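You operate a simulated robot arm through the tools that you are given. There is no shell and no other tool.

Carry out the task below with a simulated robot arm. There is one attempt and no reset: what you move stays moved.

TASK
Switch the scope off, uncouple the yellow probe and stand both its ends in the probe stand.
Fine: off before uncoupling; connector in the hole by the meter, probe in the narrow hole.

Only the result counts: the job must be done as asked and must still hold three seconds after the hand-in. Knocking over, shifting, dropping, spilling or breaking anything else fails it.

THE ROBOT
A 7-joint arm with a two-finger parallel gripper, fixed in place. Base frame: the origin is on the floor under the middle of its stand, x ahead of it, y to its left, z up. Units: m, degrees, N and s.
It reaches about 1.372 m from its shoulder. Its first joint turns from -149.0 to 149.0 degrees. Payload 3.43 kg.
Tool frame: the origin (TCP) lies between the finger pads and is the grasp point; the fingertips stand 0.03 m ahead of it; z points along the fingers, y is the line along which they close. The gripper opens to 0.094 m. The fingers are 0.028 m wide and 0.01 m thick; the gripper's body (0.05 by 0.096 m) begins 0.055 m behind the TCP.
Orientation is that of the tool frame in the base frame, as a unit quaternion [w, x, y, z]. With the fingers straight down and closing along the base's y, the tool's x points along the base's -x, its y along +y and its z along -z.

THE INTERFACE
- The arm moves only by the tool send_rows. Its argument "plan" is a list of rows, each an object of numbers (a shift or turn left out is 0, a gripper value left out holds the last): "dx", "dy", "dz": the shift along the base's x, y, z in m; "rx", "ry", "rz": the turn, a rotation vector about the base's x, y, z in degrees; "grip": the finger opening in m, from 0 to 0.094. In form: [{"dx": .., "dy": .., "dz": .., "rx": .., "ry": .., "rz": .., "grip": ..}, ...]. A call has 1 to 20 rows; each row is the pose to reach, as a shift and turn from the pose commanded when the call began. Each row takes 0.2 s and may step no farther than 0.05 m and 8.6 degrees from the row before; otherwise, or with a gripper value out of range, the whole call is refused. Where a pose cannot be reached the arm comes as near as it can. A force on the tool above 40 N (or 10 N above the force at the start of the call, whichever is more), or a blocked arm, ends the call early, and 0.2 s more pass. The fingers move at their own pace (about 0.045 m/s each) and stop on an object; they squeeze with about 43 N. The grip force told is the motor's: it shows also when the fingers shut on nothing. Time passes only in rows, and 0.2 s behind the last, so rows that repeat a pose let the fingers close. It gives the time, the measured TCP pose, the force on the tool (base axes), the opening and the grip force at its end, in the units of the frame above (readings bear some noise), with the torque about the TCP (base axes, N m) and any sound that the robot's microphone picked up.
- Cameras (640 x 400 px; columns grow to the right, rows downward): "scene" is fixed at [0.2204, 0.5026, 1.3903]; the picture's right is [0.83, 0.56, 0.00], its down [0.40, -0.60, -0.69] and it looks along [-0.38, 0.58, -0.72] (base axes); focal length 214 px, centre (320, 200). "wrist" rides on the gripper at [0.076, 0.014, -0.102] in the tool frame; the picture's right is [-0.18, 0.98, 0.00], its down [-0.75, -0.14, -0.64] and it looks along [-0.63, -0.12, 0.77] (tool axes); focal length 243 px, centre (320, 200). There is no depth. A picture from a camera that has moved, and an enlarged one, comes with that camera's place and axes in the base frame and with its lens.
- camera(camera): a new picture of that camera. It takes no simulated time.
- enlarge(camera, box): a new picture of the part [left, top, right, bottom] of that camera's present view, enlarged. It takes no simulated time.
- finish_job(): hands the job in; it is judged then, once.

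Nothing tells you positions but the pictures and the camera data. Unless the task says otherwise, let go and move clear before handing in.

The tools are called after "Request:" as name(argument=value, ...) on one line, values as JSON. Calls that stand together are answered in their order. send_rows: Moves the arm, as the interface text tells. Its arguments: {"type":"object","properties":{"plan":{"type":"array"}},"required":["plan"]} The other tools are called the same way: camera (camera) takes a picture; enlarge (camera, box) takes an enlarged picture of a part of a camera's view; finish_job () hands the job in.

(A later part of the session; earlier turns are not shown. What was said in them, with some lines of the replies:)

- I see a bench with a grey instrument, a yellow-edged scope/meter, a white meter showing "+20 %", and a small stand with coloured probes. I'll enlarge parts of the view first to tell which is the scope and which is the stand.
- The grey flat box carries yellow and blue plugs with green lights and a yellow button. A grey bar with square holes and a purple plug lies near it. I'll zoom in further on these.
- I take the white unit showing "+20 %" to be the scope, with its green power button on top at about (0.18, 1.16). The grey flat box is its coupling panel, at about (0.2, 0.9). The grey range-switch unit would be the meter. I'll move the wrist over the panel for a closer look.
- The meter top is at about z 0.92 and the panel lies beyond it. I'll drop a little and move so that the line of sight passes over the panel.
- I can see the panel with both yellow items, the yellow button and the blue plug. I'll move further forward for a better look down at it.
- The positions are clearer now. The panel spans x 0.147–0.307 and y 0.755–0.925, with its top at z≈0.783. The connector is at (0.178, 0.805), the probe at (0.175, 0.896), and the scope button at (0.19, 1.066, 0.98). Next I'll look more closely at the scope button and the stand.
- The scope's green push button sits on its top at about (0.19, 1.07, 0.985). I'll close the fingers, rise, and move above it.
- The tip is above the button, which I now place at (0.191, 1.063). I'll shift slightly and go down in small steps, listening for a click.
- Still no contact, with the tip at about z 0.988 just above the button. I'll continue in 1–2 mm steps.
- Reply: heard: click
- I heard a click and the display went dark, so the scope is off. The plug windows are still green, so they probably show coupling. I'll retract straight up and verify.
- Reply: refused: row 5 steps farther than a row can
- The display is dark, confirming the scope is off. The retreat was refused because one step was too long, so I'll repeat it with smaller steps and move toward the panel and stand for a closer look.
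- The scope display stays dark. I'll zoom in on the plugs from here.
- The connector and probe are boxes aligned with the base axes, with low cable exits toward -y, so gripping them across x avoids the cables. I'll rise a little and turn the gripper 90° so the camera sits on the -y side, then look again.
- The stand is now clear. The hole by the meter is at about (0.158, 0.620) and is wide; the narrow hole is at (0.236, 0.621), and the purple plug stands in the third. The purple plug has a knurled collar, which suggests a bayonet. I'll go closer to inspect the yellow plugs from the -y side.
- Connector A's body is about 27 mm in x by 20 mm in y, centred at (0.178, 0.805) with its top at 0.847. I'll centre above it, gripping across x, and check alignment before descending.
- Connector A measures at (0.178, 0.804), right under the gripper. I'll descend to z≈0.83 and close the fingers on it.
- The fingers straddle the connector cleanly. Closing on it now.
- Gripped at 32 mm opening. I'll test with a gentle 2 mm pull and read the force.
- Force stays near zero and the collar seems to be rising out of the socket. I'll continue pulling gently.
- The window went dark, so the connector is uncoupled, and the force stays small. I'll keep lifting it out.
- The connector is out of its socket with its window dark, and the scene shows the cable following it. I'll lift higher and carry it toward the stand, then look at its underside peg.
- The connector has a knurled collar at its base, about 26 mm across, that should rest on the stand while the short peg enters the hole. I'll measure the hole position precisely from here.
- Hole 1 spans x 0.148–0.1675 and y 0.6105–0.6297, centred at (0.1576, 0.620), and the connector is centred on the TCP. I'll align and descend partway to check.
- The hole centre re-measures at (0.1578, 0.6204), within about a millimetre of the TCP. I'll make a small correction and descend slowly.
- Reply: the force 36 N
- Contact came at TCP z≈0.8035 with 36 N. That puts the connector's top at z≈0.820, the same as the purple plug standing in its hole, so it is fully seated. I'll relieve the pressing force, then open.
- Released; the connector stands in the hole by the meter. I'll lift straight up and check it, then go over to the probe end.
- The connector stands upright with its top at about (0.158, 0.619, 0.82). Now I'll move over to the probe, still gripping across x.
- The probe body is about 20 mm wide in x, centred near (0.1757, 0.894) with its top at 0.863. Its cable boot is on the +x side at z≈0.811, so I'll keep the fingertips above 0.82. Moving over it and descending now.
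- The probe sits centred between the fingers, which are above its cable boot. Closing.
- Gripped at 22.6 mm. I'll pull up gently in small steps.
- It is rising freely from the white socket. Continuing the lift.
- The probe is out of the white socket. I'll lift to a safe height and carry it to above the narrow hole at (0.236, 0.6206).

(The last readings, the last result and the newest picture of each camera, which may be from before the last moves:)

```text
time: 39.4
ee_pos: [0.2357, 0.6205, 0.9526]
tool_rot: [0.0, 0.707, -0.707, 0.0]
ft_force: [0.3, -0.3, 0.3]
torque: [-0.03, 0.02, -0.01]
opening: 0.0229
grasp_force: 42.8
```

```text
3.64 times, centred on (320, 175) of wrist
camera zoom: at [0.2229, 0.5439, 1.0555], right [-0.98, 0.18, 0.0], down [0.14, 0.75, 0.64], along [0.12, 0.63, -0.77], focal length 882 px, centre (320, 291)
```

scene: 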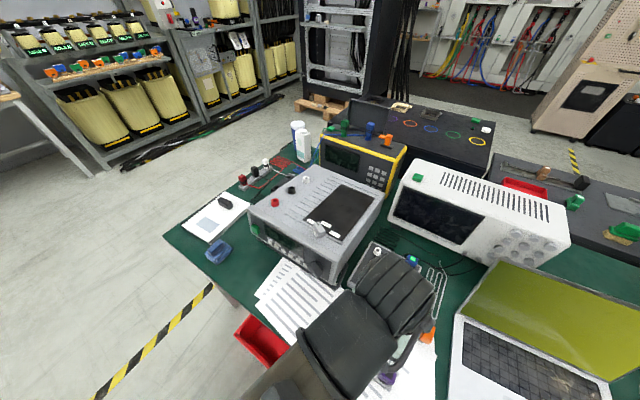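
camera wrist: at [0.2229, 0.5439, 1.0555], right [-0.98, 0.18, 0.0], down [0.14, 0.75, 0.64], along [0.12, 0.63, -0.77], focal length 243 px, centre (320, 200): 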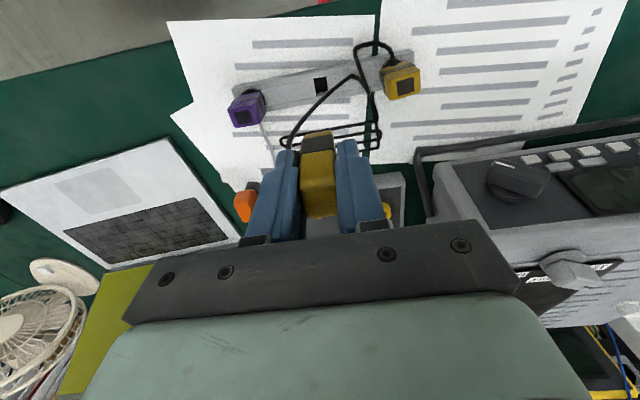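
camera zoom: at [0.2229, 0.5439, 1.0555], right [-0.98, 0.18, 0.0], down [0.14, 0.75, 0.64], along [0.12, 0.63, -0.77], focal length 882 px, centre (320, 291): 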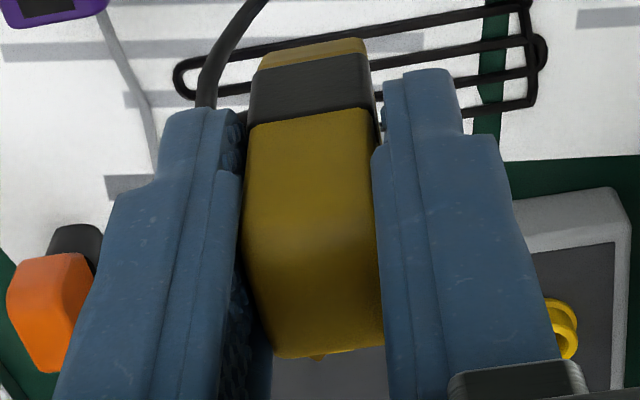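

The narrow hole spans x 0.2283–0.2432 and y 0.6105–0.630, centred at (0.2358, 0.6203), and the probe is already nearly above it. I'll descend partway and recheck.

Request:
send_rows(plan=[{"dy": 0.0005, "dz": -0.03, "grip": 0}, {"dy": 0.0005, "dz": -0.06, "grip": 0}, {"dy": 0.0005, "dz": -0.08, "grip": 0}, {"dy": 0.0005, "dz": -0.09, "grip": 0}, {"dy": 0.0005, "dz": -0.09, "grip": 0}])

Request:
camera(camera="wrist")

Request:
enlarge(camera="wrist", box=[260, 80, 380, 180])

```text
time: 40.6
ee_pos: [0.2358, 0.6205, 0.8622]
tool_rot: [0.0, 0.707, -0.707, 0.001]
ft_force: [0.5, -0.2, -0.2]
torque: [0.0, -0.01, 0.01]
opening: 0.0226
grasp_force: 43.3
```

```text
taken
camera wrist: at [0.2219, 0.5443, 0.9654], right [-0.98, 0.18, 0.0], down [0.14, 0.75, 0.64], along [0.12, 0.63, -0.77], focal length 243 px, centre (320, 200)
```

wrist: 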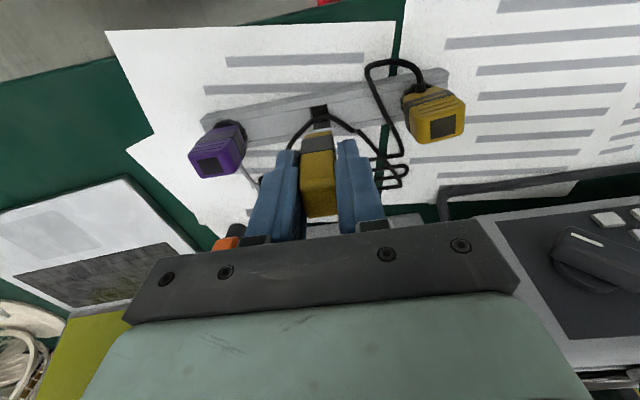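

```text
4.00 times, centred on (320, 130) of wrist
camera zoom: at [0.2219, 0.5443, 0.9654], right [-0.98, 0.18, 0.0], down [0.14, 0.75, 0.64], along [0.12, 0.63, -0.77], focal length 970 px, centre (320, 480)
```

zoom: 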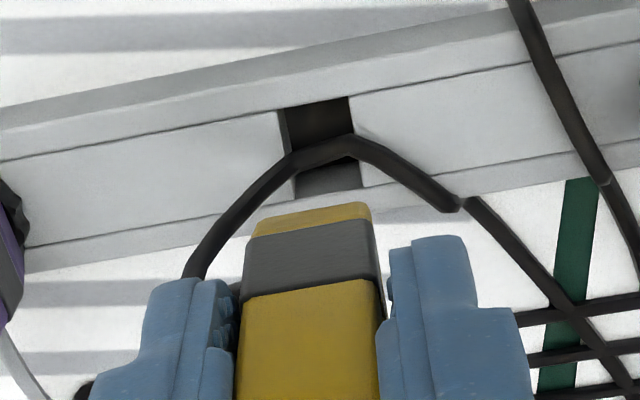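

Request:
send_rows(plan=[{"dz": -0.008, "grip": 0}, {"dz": -0.016, "grip": 0}, {"dz": -0.022, "grip": 0}, {"dz": -0.024, "grip": 0}])

Request:
enlarge(camera="wrist", box=[260, 80, 380, 180])

```text
time: 41.6
ee_pos: [0.2349, 0.6206, 0.8391]
tool_rot: [0.0, -0.707, 0.707, 0.001]
ft_force: [0.8, 0.0, -1.2]
torque: [-0.03, -0.03, -0.01]
opening: 0.0228
grasp_force: 42.6
```

```text
4.00 times, centred on (320, 130) of wrist
camera zoom: at [0.2215, 0.5444, 0.9413], right [-0.98, 0.18, 0.0], down [0.14, 0.75, 0.64], along [0.12, 0.63, -0.77], focal length 970 px, centre (320, 480)
```

zoom: 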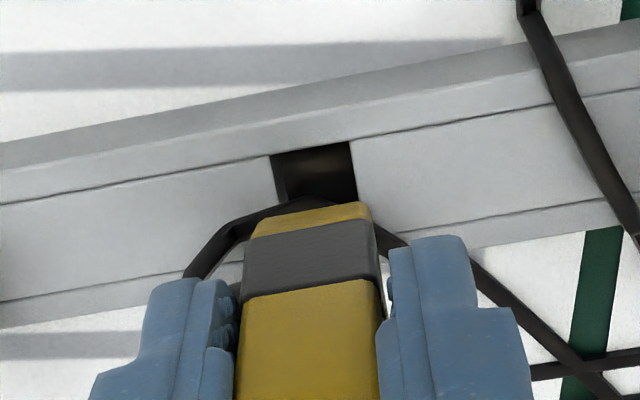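

Request:
send_rows(plan=[{"dz": -0.003, "grip": 0}, {"dz": -0.006, "grip": 0}, {"dz": -0.008, "grip": 0}])

Request:
enlarge(camera="wrist", box=[260, 80, 380, 180])

```text
time: 42.4
ee_pos: [0.2352, 0.6205, 0.83]
tool_rot: [-0.001, 0.707, -0.707, 0.0]
ft_force: [0.1, 0.5, -0.5]
torque: [-0.02, 0.02, 0.01]
opening: 0.0225
grasp_force: 43.0
```

```text
4.00 times, centred on (320, 130) of wrist
camera zoom: at [0.2212, 0.5442, 0.9333], right [-0.98, 0.18, 0.0], down [0.14, 0.75, 0.64], along [0.12, 0.63, -0.77], focal length 970 px, centre (320, 480)
```

zoom: 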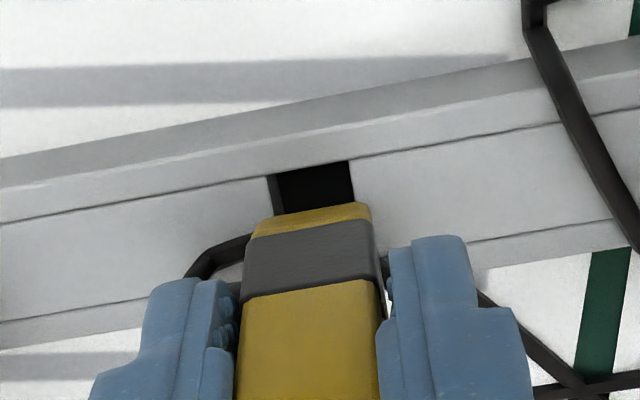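

No contact yet; the body's bottom edge is about 16 mm above the stand. Continuing in small steps.

Request:
send_rows(plan=[{"dz": -0.003, "grip": 0}, {"dz": -0.006, "grip": 0}, {"dz": -0.008, "grip": 0}])

Request:
enlarge(camera="wrist", box=[260, 80, 380, 180])

```text
time: 43.2
ee_pos: [0.2357, 0.6206, 0.8218]
tool_rot: [0.0, -0.707, 0.707, 0.001]
ft_force: [-1.4, -1.6, 15.6]
torque: [-0.05, 0.15, 0.0]
opening: 0.0228
grasp_force: 42.9
```

```text
4.00 times, centred on (320, 130) of wrist
camera zoom: at [0.2213, 0.5446, 0.9261], right [-0.98, 0.18, 0.0], down [0.14, 0.75, 0.64], along [0.12, 0.63, -0.77], focal length 970 px, centre (320, 480)
```

zoom: 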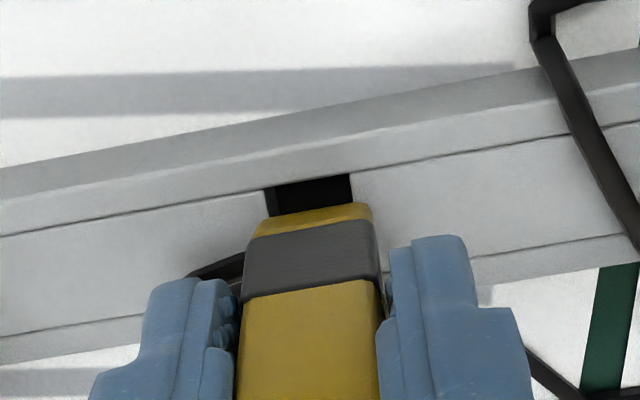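

Contact came at z≈0.8225, about 8 mm higher than expected, with a side torque, so the peg is probably on an edge of the hole. I'll back off a little and look closely.

Request:
send_rows(plan=[{"dz": 0.003, "grip": 0}, {"dz": 0.004, "grip": 0}, {"dz": 0.004, "grip": 0}])

Request:
enlarge(camera="wrist", box=[295, 115, 345, 155])

Request:
enlarge(camera="wrist", box=[270, 110, 370, 190])

Request:
enlarge(camera="scene", box=[310, 310, 410, 400])

```text
time: 44.0
ee_pos: [0.2339, 0.6218, 0.8262]
tool_rot: [0.0, -0.707, 0.707, 0.0]
ft_force: [0.1, -2.4, -0.8]
torque: [-0.14, 0.01, -0.02]
opening: 0.0226
grasp_force: 43.1
```

```text
10.00 times, centred on (320, 135) of wrist
camera zoom: at [0.2209, 0.545, 0.9294], right [-0.98, 0.18, 0.0], down [0.14, 0.75, 0.64], along [0.12, 0.63, -0.77], focal length 2426 px, centre (320, 850)
```

zoom: 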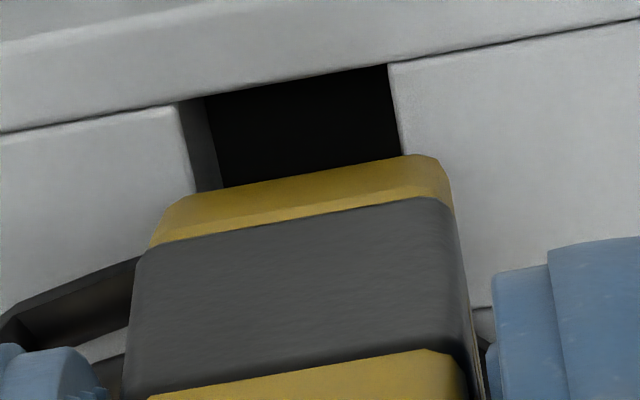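

```text
5.00 times, centred on (320, 150) of wrist
camera zoom: at [0.2209, 0.545, 0.9294], right [-0.98, 0.18, 0.0], down [0.14, 0.75, 0.64], along [0.12, 0.63, -0.77], focal length 1213 px, centre (320, 450)
```

zoom: 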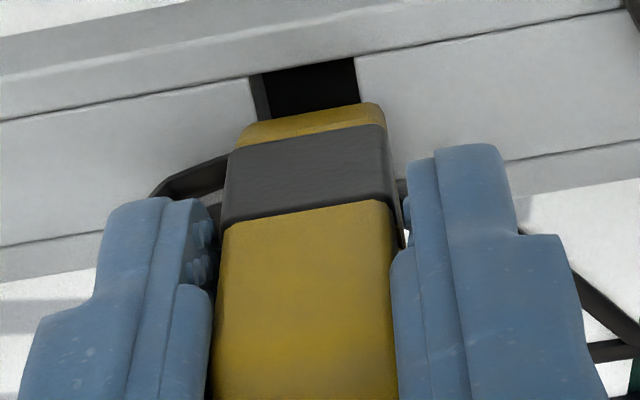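

```text
4.44 times, centred on (360, 355) of scene
camera zoom: at [0.2204, 0.5026, 1.3903], right [0.83, 0.56, 0.0], down [0.4, -0.6, -0.69], along [-0.38, 0.58, -0.72], focal length 953 px, centre (142, -489)
```

zoom: 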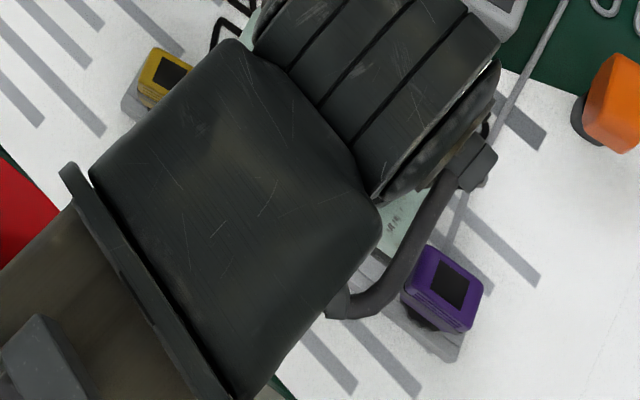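

Request:
send_rows(plan=[{"grip": 0}, {"grip": 0}])

Request:
send_rows(plan=[{"dz": 0.003, "grip": 0}, {"dz": 0.004, "grip": 0}])

```text
time: 44.6
ee_pos: [0.2328, 0.6228, 0.8279]
tool_rot: [0.0, -0.707, 0.707, 0.0]
ft_force: [-0.5, -2.8, -0.6]
torque: [-0.15, 0.01, 0.04]
opening: 0.0225
grasp_force: 43.0
```

```text
time: 45.2
ee_pos: [0.2351, 0.6211, 0.8299]
tool_rot: [0.0, -0.707, 0.707, 0.0]
ft_force: [-0.6, -2.5, -0.8]
torque: [-0.18, 0.0, 0.01]
opening: 0.0227
grasp_force: 42.9
```

Request:
send_rows(plan=[{"dz": 0.004, "grip": 0}, {"dz": 0.006, "grip": 0}, {"dz": 0.006, "grip": 0}])

Request:
enlarge(camera="wrist", box=[220, 80, 420, 205])

```text
time: 46.0
ee_pos: [0.2353, 0.6229, 0.8361]
tool_rot: [0.0, -0.707, 0.707, 0.001]
ft_force: [-0.2, 0.4, -0.5]
torque: [-0.01, 0.02, -0.01]
opening: 0.0228
grasp_force: 42.9
```

```text
3.20 times, centred on (320, 142) of wrist
camera zoom: at [0.2216, 0.545, 0.9397], right [-0.98, 0.18, 0.0], down [0.14, 0.75, 0.64], along [0.12, 0.63, -0.77], focal length 776 px, centre (320, 384)
```

zoom: 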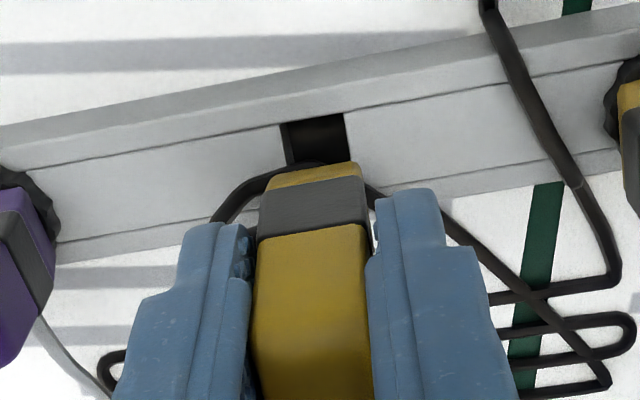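

Forces vanish at z≈0.836, so the peg tip, about 66 mm below the TCP, had entered the hole but rubbed on its +y wall. I'll shift about 1.5 mm toward -y and try again slowly.

Request:
send_rows(plan=[{"dy": -0.0015, "dz": 0.0, "grip": 0}, {"dy": -0.0015, "dz": -0.003, "grip": 0}, {"dy": -0.0015, "dz": -0.006, "grip": 0}])

Request:
send_rows(plan=[{"dz": -0.002, "grip": 0}, {"dz": -0.003, "grip": 0}])

```text
time: 46.8
ee_pos: [0.2353, 0.6208, 0.8312]
tool_rot: [0.0, 0.707, -0.707, 0.0]
ft_force: [-0.6, 0.3, -0.6]
torque: [0.01, 0.01, 0.03]
opening: 0.0225
grasp_force: 42.7
```

```text
time: 47.4
ee_pos: [0.2361, 0.62, 0.8282]
tool_rot: [0.0, -0.707, 0.707, 0.0]
ft_force: [-0.4, -0.6, -0.1]
torque: [0.01, 0.0, 0.03]
opening: 0.0227
grasp_force: 43.6
```

Request:
send_rows(plan=[{"dz": -0.001, "grip": 0}, {"dz": -0.002, "grip": 0}])

Request:
send_rows(plan=[{"dz": -0.001, "grip": 0}, {"dz": -0.002, "grip": 0}])

```text
time: 48.0
ee_pos: [0.2357, 0.6199, 0.8259]
tool_rot: [-0.001, -0.707, 0.707, -0.001]
ft_force: [1.1, 0.7, -0.2]
torque: [0.0, -0.03, 0.02]
opening: 0.023
grasp_force: 42.9
```

```text
time: 48.6
ee_pos: [0.235, 0.6208, 0.8234]
tool_rot: [0.001, -0.707, 0.708, 0.001]
ft_force: [0.8, -0.1, -0.4]
torque: [0.03, 0.0, 0.0]
opening: 0.0227
grasp_force: 42.8
```

Request:
send_rows(plan=[{"dz": -0.001, "grip": 0}, {"dz": -0.002, "grip": 0}])

Request:
camera(camera="wrist")

```text
time: 49.2
ee_pos: [0.2356, 0.6199, 0.8231]
tool_rot: [-0.002, 0.707, -0.707, 0.0]
ft_force: [1.2, -1.0, 36.0]
torque: [0.09, -0.04, -0.02]
opening: 0.0226
grasp_force: 42.2
```

```text
taken
camera wrist: at [0.2216, 0.5429, 0.9257], right [-0.98, 0.18, 0.0], down [0.14, 0.75, 0.64], along [0.12, 0.63, -0.77], focal length 243 px, centre (320, 200)
```

wrist: 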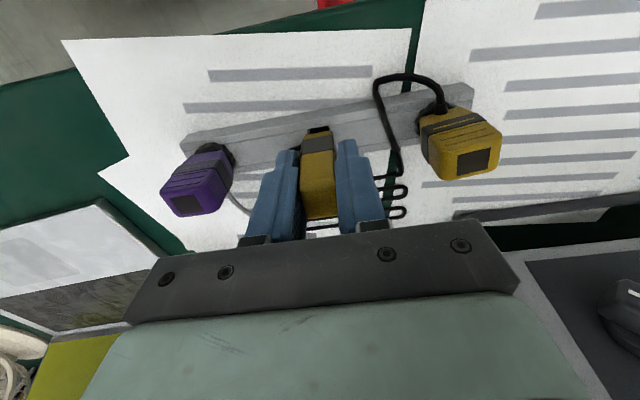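

It reached a hard stop at z≈0.8225 with little torque. Both ends now sit about 27 mm lower than they did in their sockets, so the probe is seated on its shoulder just as the connector is. I'll relieve the pressing force and open.

Request:
send_rows(plan=[{"dz": 0.001, "grip": 0}, {"dz": 0.002, "grip": 0}, {"dz": 0.002, "grip": 0}])

```text
time: 50.0
ee_pos: [0.2343, 0.6201, 0.8221]
tool_rot: [-0.001, 0.707, -0.707, 0.0]
ft_force: [3.3, 0.8, 13.4]
torque: [0.15, -0.06, 0.0]
opening: 0.0222
grasp_force: 42.8
```

Request:
send_rows(plan=[{"dz": 0.0008, "grip": 0}, {"dz": 0.0008, "grip": 0}])

```text
time: 50.6
ee_pos: [0.2344, 0.6198, 0.8225]
tool_rot: [0.0, 0.707, -0.707, 0.0]
ft_force: [0.4, -0.2, -0.9]
torque: [0.0, -0.02, 0.02]
opening: 0.0226
grasp_force: 42.6
```

Force is now zero. Opening the fingers gently.

Request:
send_rows(plan=[{"grip": 0.026}, {"grip": 0.032}, {"grip": 0.04}, {"grip": 0.046}, {"grip": 0.046}])

Request:
camera(camera="wrist")

Request:
enlarge(camera="wrist", box=[220, 80, 420, 240])

```text
time: 51.8
ee_pos: [0.2348, 0.6205, 0.8232]
tool_rot: [0.001, 0.707, -0.707, 0.0]
ft_force: [0.1, -0.7, -0.1]
torque: [-0.04, 0.0, -0.02]
opening: 0.046
grasp_force: 0.1
```

```text
taken
camera wrist: at [0.2215, 0.5433, 0.9266], right [-0.98, 0.18, 0.0], down [0.14, 0.75, 0.64], along [0.12, 0.63, -0.77], focal length 243 px, centre (320, 200)
```

wrist: 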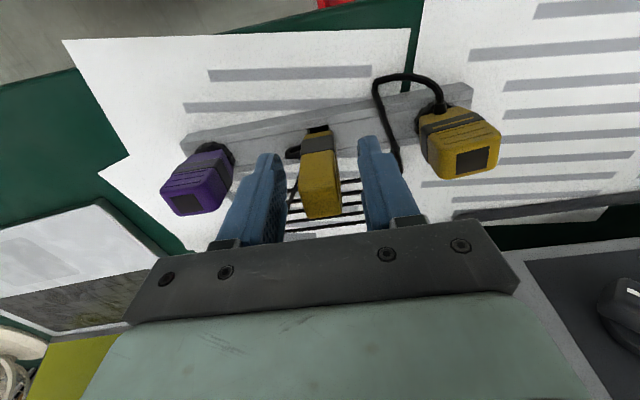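

```text
2.50 times, centred on (320, 160) of wrist
camera zoom: at [0.2215, 0.5433, 0.9266], right [-0.98, 0.18, 0.0], down [0.14, 0.75, 0.64], along [0.12, 0.63, -0.77], focal length 606 px, centre (320, 300)
```

zoom: 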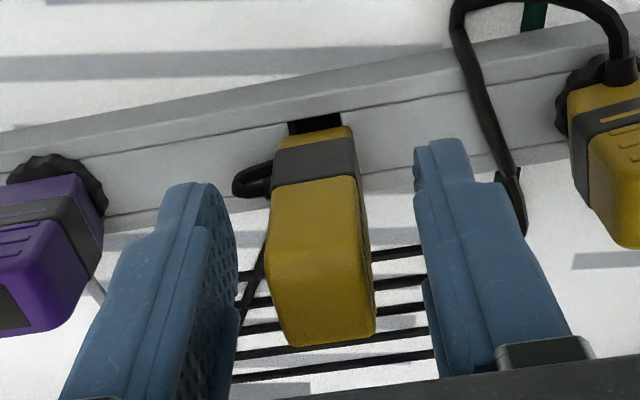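

The probe stands on its own. I'll lift straight up, move clear and check everything.

Request:
send_rows(plan=[{"dz": 0.02}, {"dz": 0.05}, {"dz": 0.09}, {"dz": 0.13}, {"dz": 0.17}, {"dz": 0.2}, {"dz": 0.2}])

Request:
camera(camera="wrist")

Request:
enlarge(camera="wrist", box=[240, 70, 400, 190])

Request:
camera(camera="scene")

```text
time: 53.4
ee_pos: [0.2347, 0.6209, 1.025]
tool_rot: [0.0, -0.707, 0.707, 0.0]
ft_force: [-0.4, 0.0, -0.9]
torque: [-0.02, 0.01, 0.03]
opening: 0.0458
grasp_force: 0.0
```

```text
taken
camera wrist: at [0.2215, 0.5443, 1.1268], right [-0.98, 0.18, 0.0], down [0.14, 0.75, 0.64], along [0.12, 0.63, -0.77], focal length 243 px, centre (320, 200)
```

wrist: 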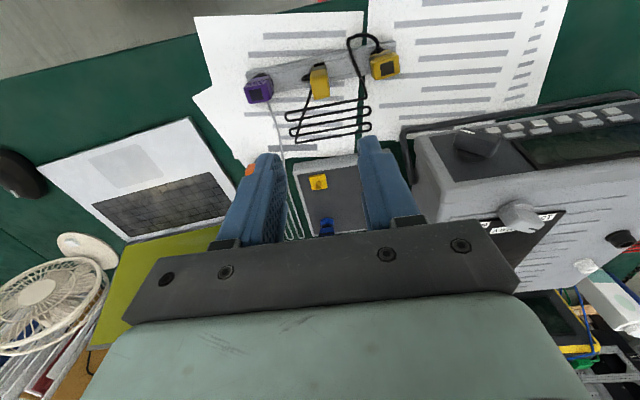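

```text
3.33 times, centred on (320, 130) of wrist
camera zoom: at [0.2215, 0.5443, 1.1268], right [-0.98, 0.18, 0.0], down [0.14, 0.75, 0.64], along [0.12, 0.63, -0.77], focal length 809 px, centre (320, 433)
```

zoom: 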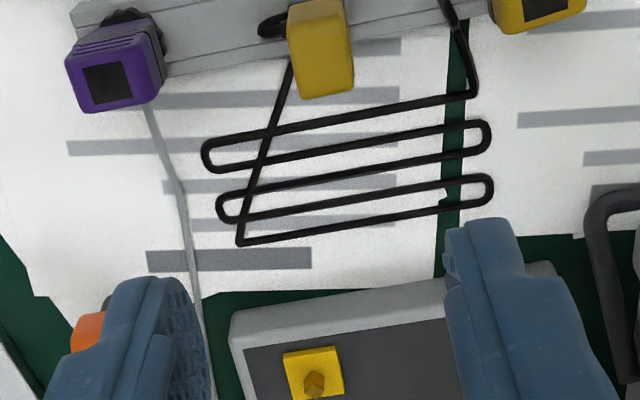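

```text
taken
```

scene: 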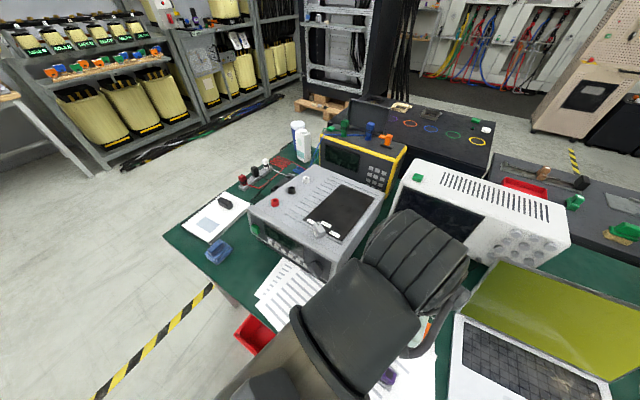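

Both ends appear to be standing. I'll move the arm away so the scene camera can see the stand clearly.

Request:
send_rows(plan=[{"dz": 0.04}, {"dz": 0.08}, {"dz": 0.11, "dy": 0.02, "dx": -0.02}, {"dz": 0.13, "dy": 0.05, "dx": -0.045}, {"dz": 0.14, "dy": 0.08, "dx": -0.075}, {"dz": 0.14, "dy": 0.11, "dx": -0.105}, {"dz": 0.14, "dy": 0.14, "dx": -0.135}, {"dz": 0.14, "dy": 0.17, "dx": -0.165}, {"dz": 0.14, "dy": 0.2, "dx": -0.195}, {"dz": 0.14, "dy": 0.23, "dx": -0.225}, {"dz": 0.14, "dy": 0.26, "dx": -0.255}, {"dz": 0.14, "dy": 0.29, "dx": -0.285}, {"dz": 0.14, "dy": 0.29, "dx": -0.285}])

Request:
camera(camera="scene")

Request:
enlarge(camera="scene", box=[305, 300, 415, 400])

Request:
enlarge(camera="scene", box=[340, 160, 480, 310])

```text
time: 54.0
ee_pos: [0.2356, 0.6262, 1.0995]
tool_rot: [0.008, -0.707, 0.707, 0.004]
ft_force: [2.5, 9.4, -14.8]
torque: [0.07, -0.14, -0.07]
opening: 0.0459
grasp_force: 0.0
out of reach, approached as far as the arm can: row 3
stopped in row 3: the force on the tool passed its limit at 75 N (the readings are from after the stop); the commanded pose is now the measured one
```

```text
taken
```

scene: 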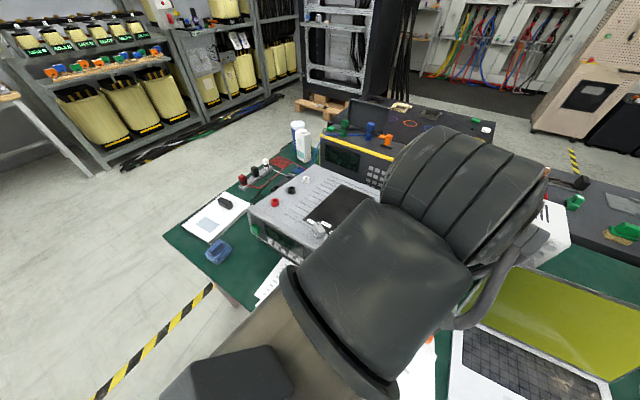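

```text
4.00 times, centred on (360, 350) of scene
camera zoom: at [0.2204, 0.5026, 1.3903], right [0.83, 0.56, 0.0], down [0.4, -0.6, -0.69], along [-0.38, 0.58, -0.72], focal length 858 px, centre (160, -400)
```

zoom: 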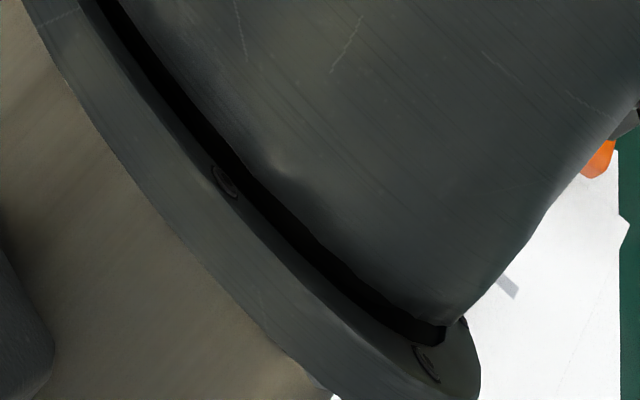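

```text
2.67 times, centred on (410, 235) of scene
camera zoom: at [0.2204, 0.5026, 1.3903], right [0.83, 0.56, 0.0], down [0.4, -0.6, -0.69], along [-0.38, 0.58, -0.72], focal length 572 px, centre (80, 107)
```

zoom: 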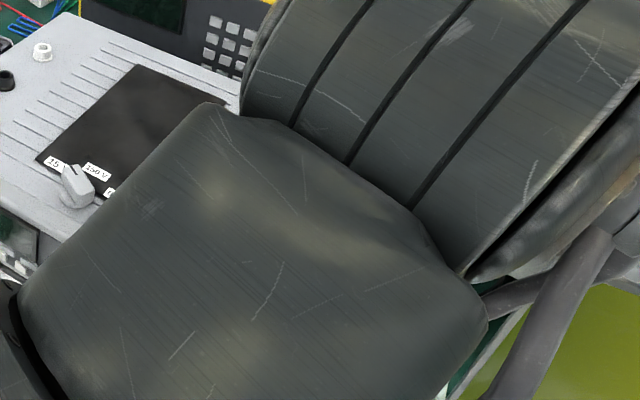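

The arm hit its folding limit at that height near its base, and I see no object nearby that it could have struck. I'll come down slightly and move away in +y instead.

Request:
send_rows(plan=[{"dz": -0.01, "dy": 0.005}, {"dz": -0.03, "dy": 0.015}, {"dz": -0.05, "dy": 0.03}, {"dz": -0.06, "dy": 0.055}])

Request:
camera(camera="wrist")

```text
time: 55.0
ee_pos: [0.2337, 0.6809, 1.039]
tool_rot: [-0.006, 0.708, -0.706, -0.003]
ft_force: [0.0, 0.2, -0.7]
torque: [-0.01, 0.0, 0.0]
opening: 0.0461
grasp_force: 0.0
```

```text
taken
camera wrist: at [0.2205, 0.6027, 1.1414], right [-0.98, 0.18, 0.0], down [0.14, 0.74, 0.65], along [0.12, 0.64, -0.76], focal length 243 px, centre (320, 200)
```

wrist: 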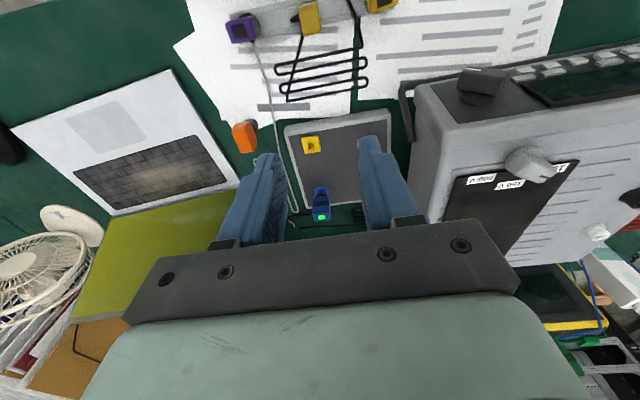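

Request:
send_rows(plan=[{"dy": 0.03}, {"dy": 0.06, "dx": -0.02, "dz": 0.01}, {"dy": 0.09, "dx": -0.04, "dz": 0.02}, {"dy": 0.12, "dx": -0.065, "dz": 0.035}, {"dy": 0.15, "dx": -0.09, "dz": 0.05}, {"dy": 0.18, "dx": -0.115, "dz": 0.065}, {"dy": 0.21, "dx": -0.14, "dz": 0.08}, {"dy": 0.24, "dx": -0.165, "dz": 0.095}, {"dy": 0.265, "dx": -0.19, "dz": 0.11}, {"dy": 0.28, "dx": -0.22, "dz": 0.12}, {"dy": 0.29, "dx": -0.25, "dz": 0.13}, {"dy": 0.29, "dx": -0.28, "dz": 0.14}, {"dy": 0.29, "dx": -0.28, "dz": 0.14}])

Request:
camera(camera="scene")

Request:
enlarge(camera="scene", box=[305, 300, 415, 400])

Request:
enlarge(camera="scene", box=[340, 160, 480, 310])

```text
time: 57.8
ee_pos: [-0.0451, 0.9705, 1.18]
tool_rot: [-0.006, 0.707, -0.707, -0.003]
ft_force: [-0.5, 0.2, 0.1]
torque: [0.03, 0.0, -0.01]
opening: 0.0458
grasp_force: 0.1
```

```text
taken
```

scene: 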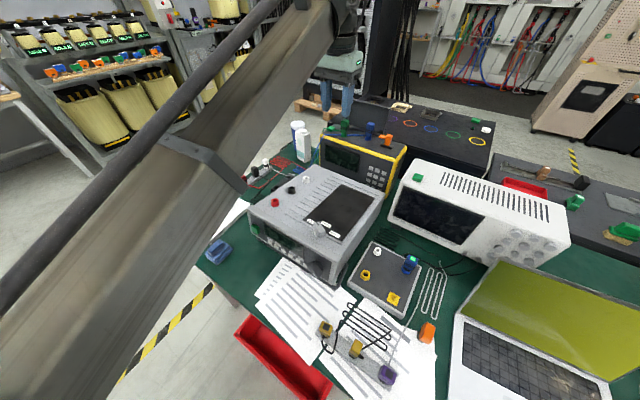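

```text
4.00 times, centred on (360, 350) of scene
camera zoom: at [0.2204, 0.5026, 1.3903], right [0.83, 0.56, 0.0], down [0.4, -0.6, -0.69], along [-0.38, 0.58, -0.72], focal length 858 px, centre (160, -400)
```

zoom: 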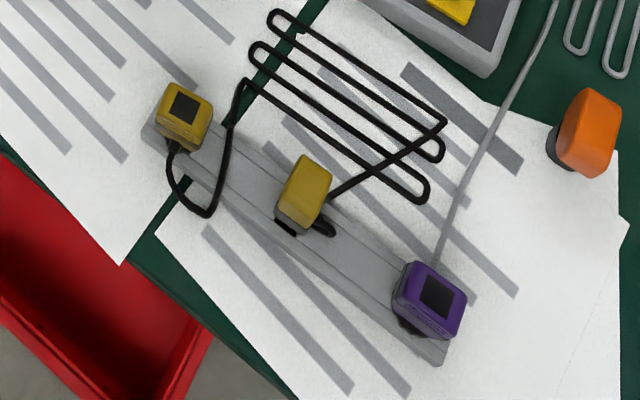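

```text
2.67 times, centred on (410, 235) of scene
camera zoom: at [0.2204, 0.5026, 1.3903], right [0.83, 0.56, 0.0], down [0.4, -0.6, -0.69], along [-0.38, 0.58, -0.72], focal length 572 px, centre (80, 107)
```

zoom: 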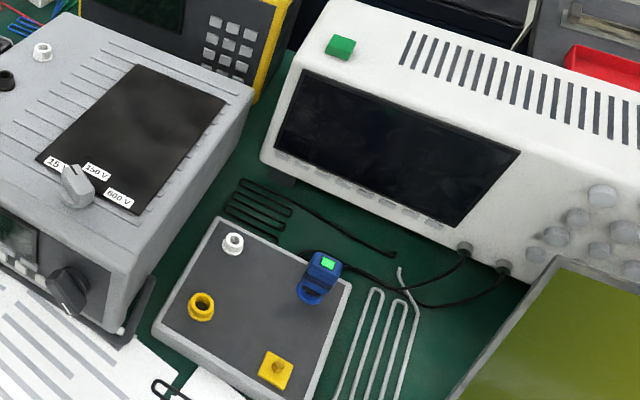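

Both yellow ends are in the stand, the scope is dark, and nothing else appears to have moved. I'll check that the probe is upright with a closer view.

Request:
enlarge(camera="scene", box=[335, 325, 385, 375])

Request:
enlarge(camera="scene", box=[305, 305, 355, 355])

Request:
camera(camera="wrist")

```text
8.00 times, centred on (360, 350) of scene
camera zoom: at [0.2204, 0.5026, 1.3903], right [0.83, 0.56, 0.0], down [0.4, -0.6, -0.69], along [-0.38, 0.58, -0.72], focal length 1716 px, centre (0, -1000)
```

zoom: 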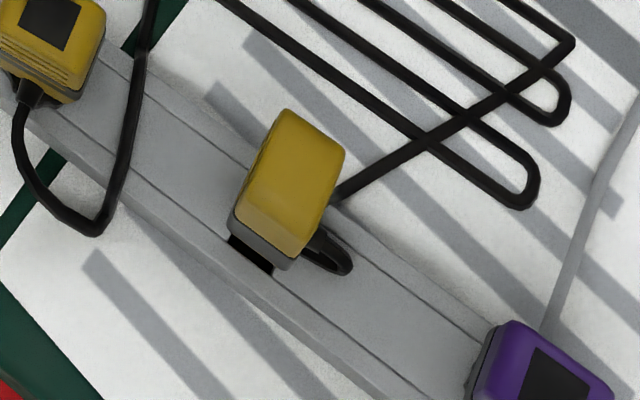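

```text
8.00 times, centred on (330, 330) of scene
camera zoom: at [0.2204, 0.5026, 1.3903], right [0.83, 0.56, 0.0], down [0.4, -0.6, -0.69], along [-0.38, 0.58, -0.72], focal length 1716 px, centre (240, -840)
```

zoom: 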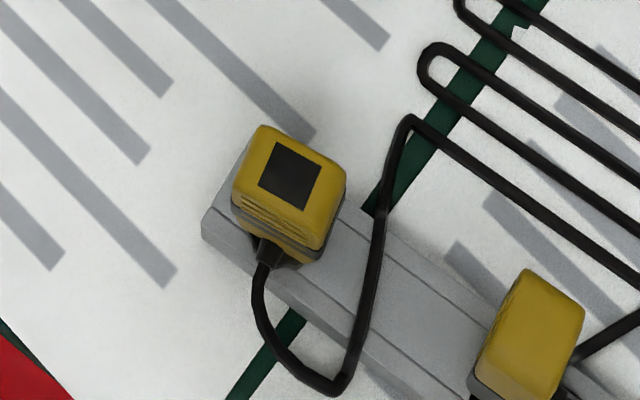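

```text
taken
camera wrist: at [-0.0592, 0.8924, 1.2823], right [-0.98, 0.18, 0.0], down [0.14, 0.74, 0.65], along [0.12, 0.64, -0.76], focal length 243 px, centre (320, 200)
```

wrist: 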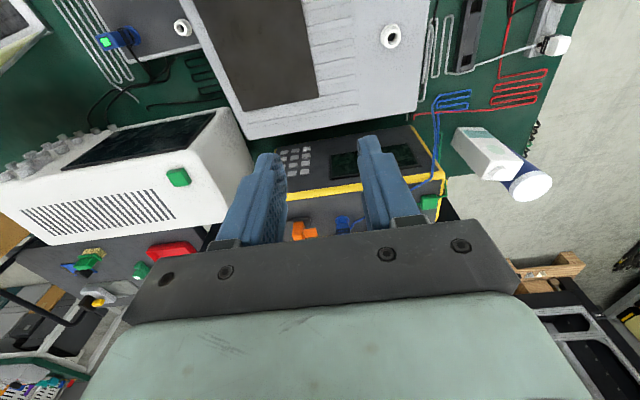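

The probe's outline matches an upright, seated pose. The connector is in the hole by the meter and the probe is in the narrow hole. The scope is off, and the panel, purple plug and other items are where they were. The gripper is open and clear, so I'm handing in.

Request:
finish_job()

```text
The job is handed in.
```

The job is handed in. The scope was switched off first: there was a click and its display went dark. Then I uncoupled the yellow probe at both ends and stood both ends in the stand.

- **Connector:** it stands in the hole by the meter, upright and at the same height as the purple plug.
- **Probe:** it stands in the narrow middle hole. It rubbed the hole's wall on the first try, so I lifted it, shifted about 1.5 mm and lowered it until it seated. The final pictures show it upright.
- **Everything else:** the panel, purple plug and scope show no visible movement between the first and last pictures.
- **Arm stop:** while clearing the stand, the arm reached its folding limit and stopped on a 75 N force reading. I saw nothing it could have hit, and moved it away by another route.

The gripper was open and clear of the bench items at hand-in. I got no verdict back, so the result is judged from the pictures and force readings only.
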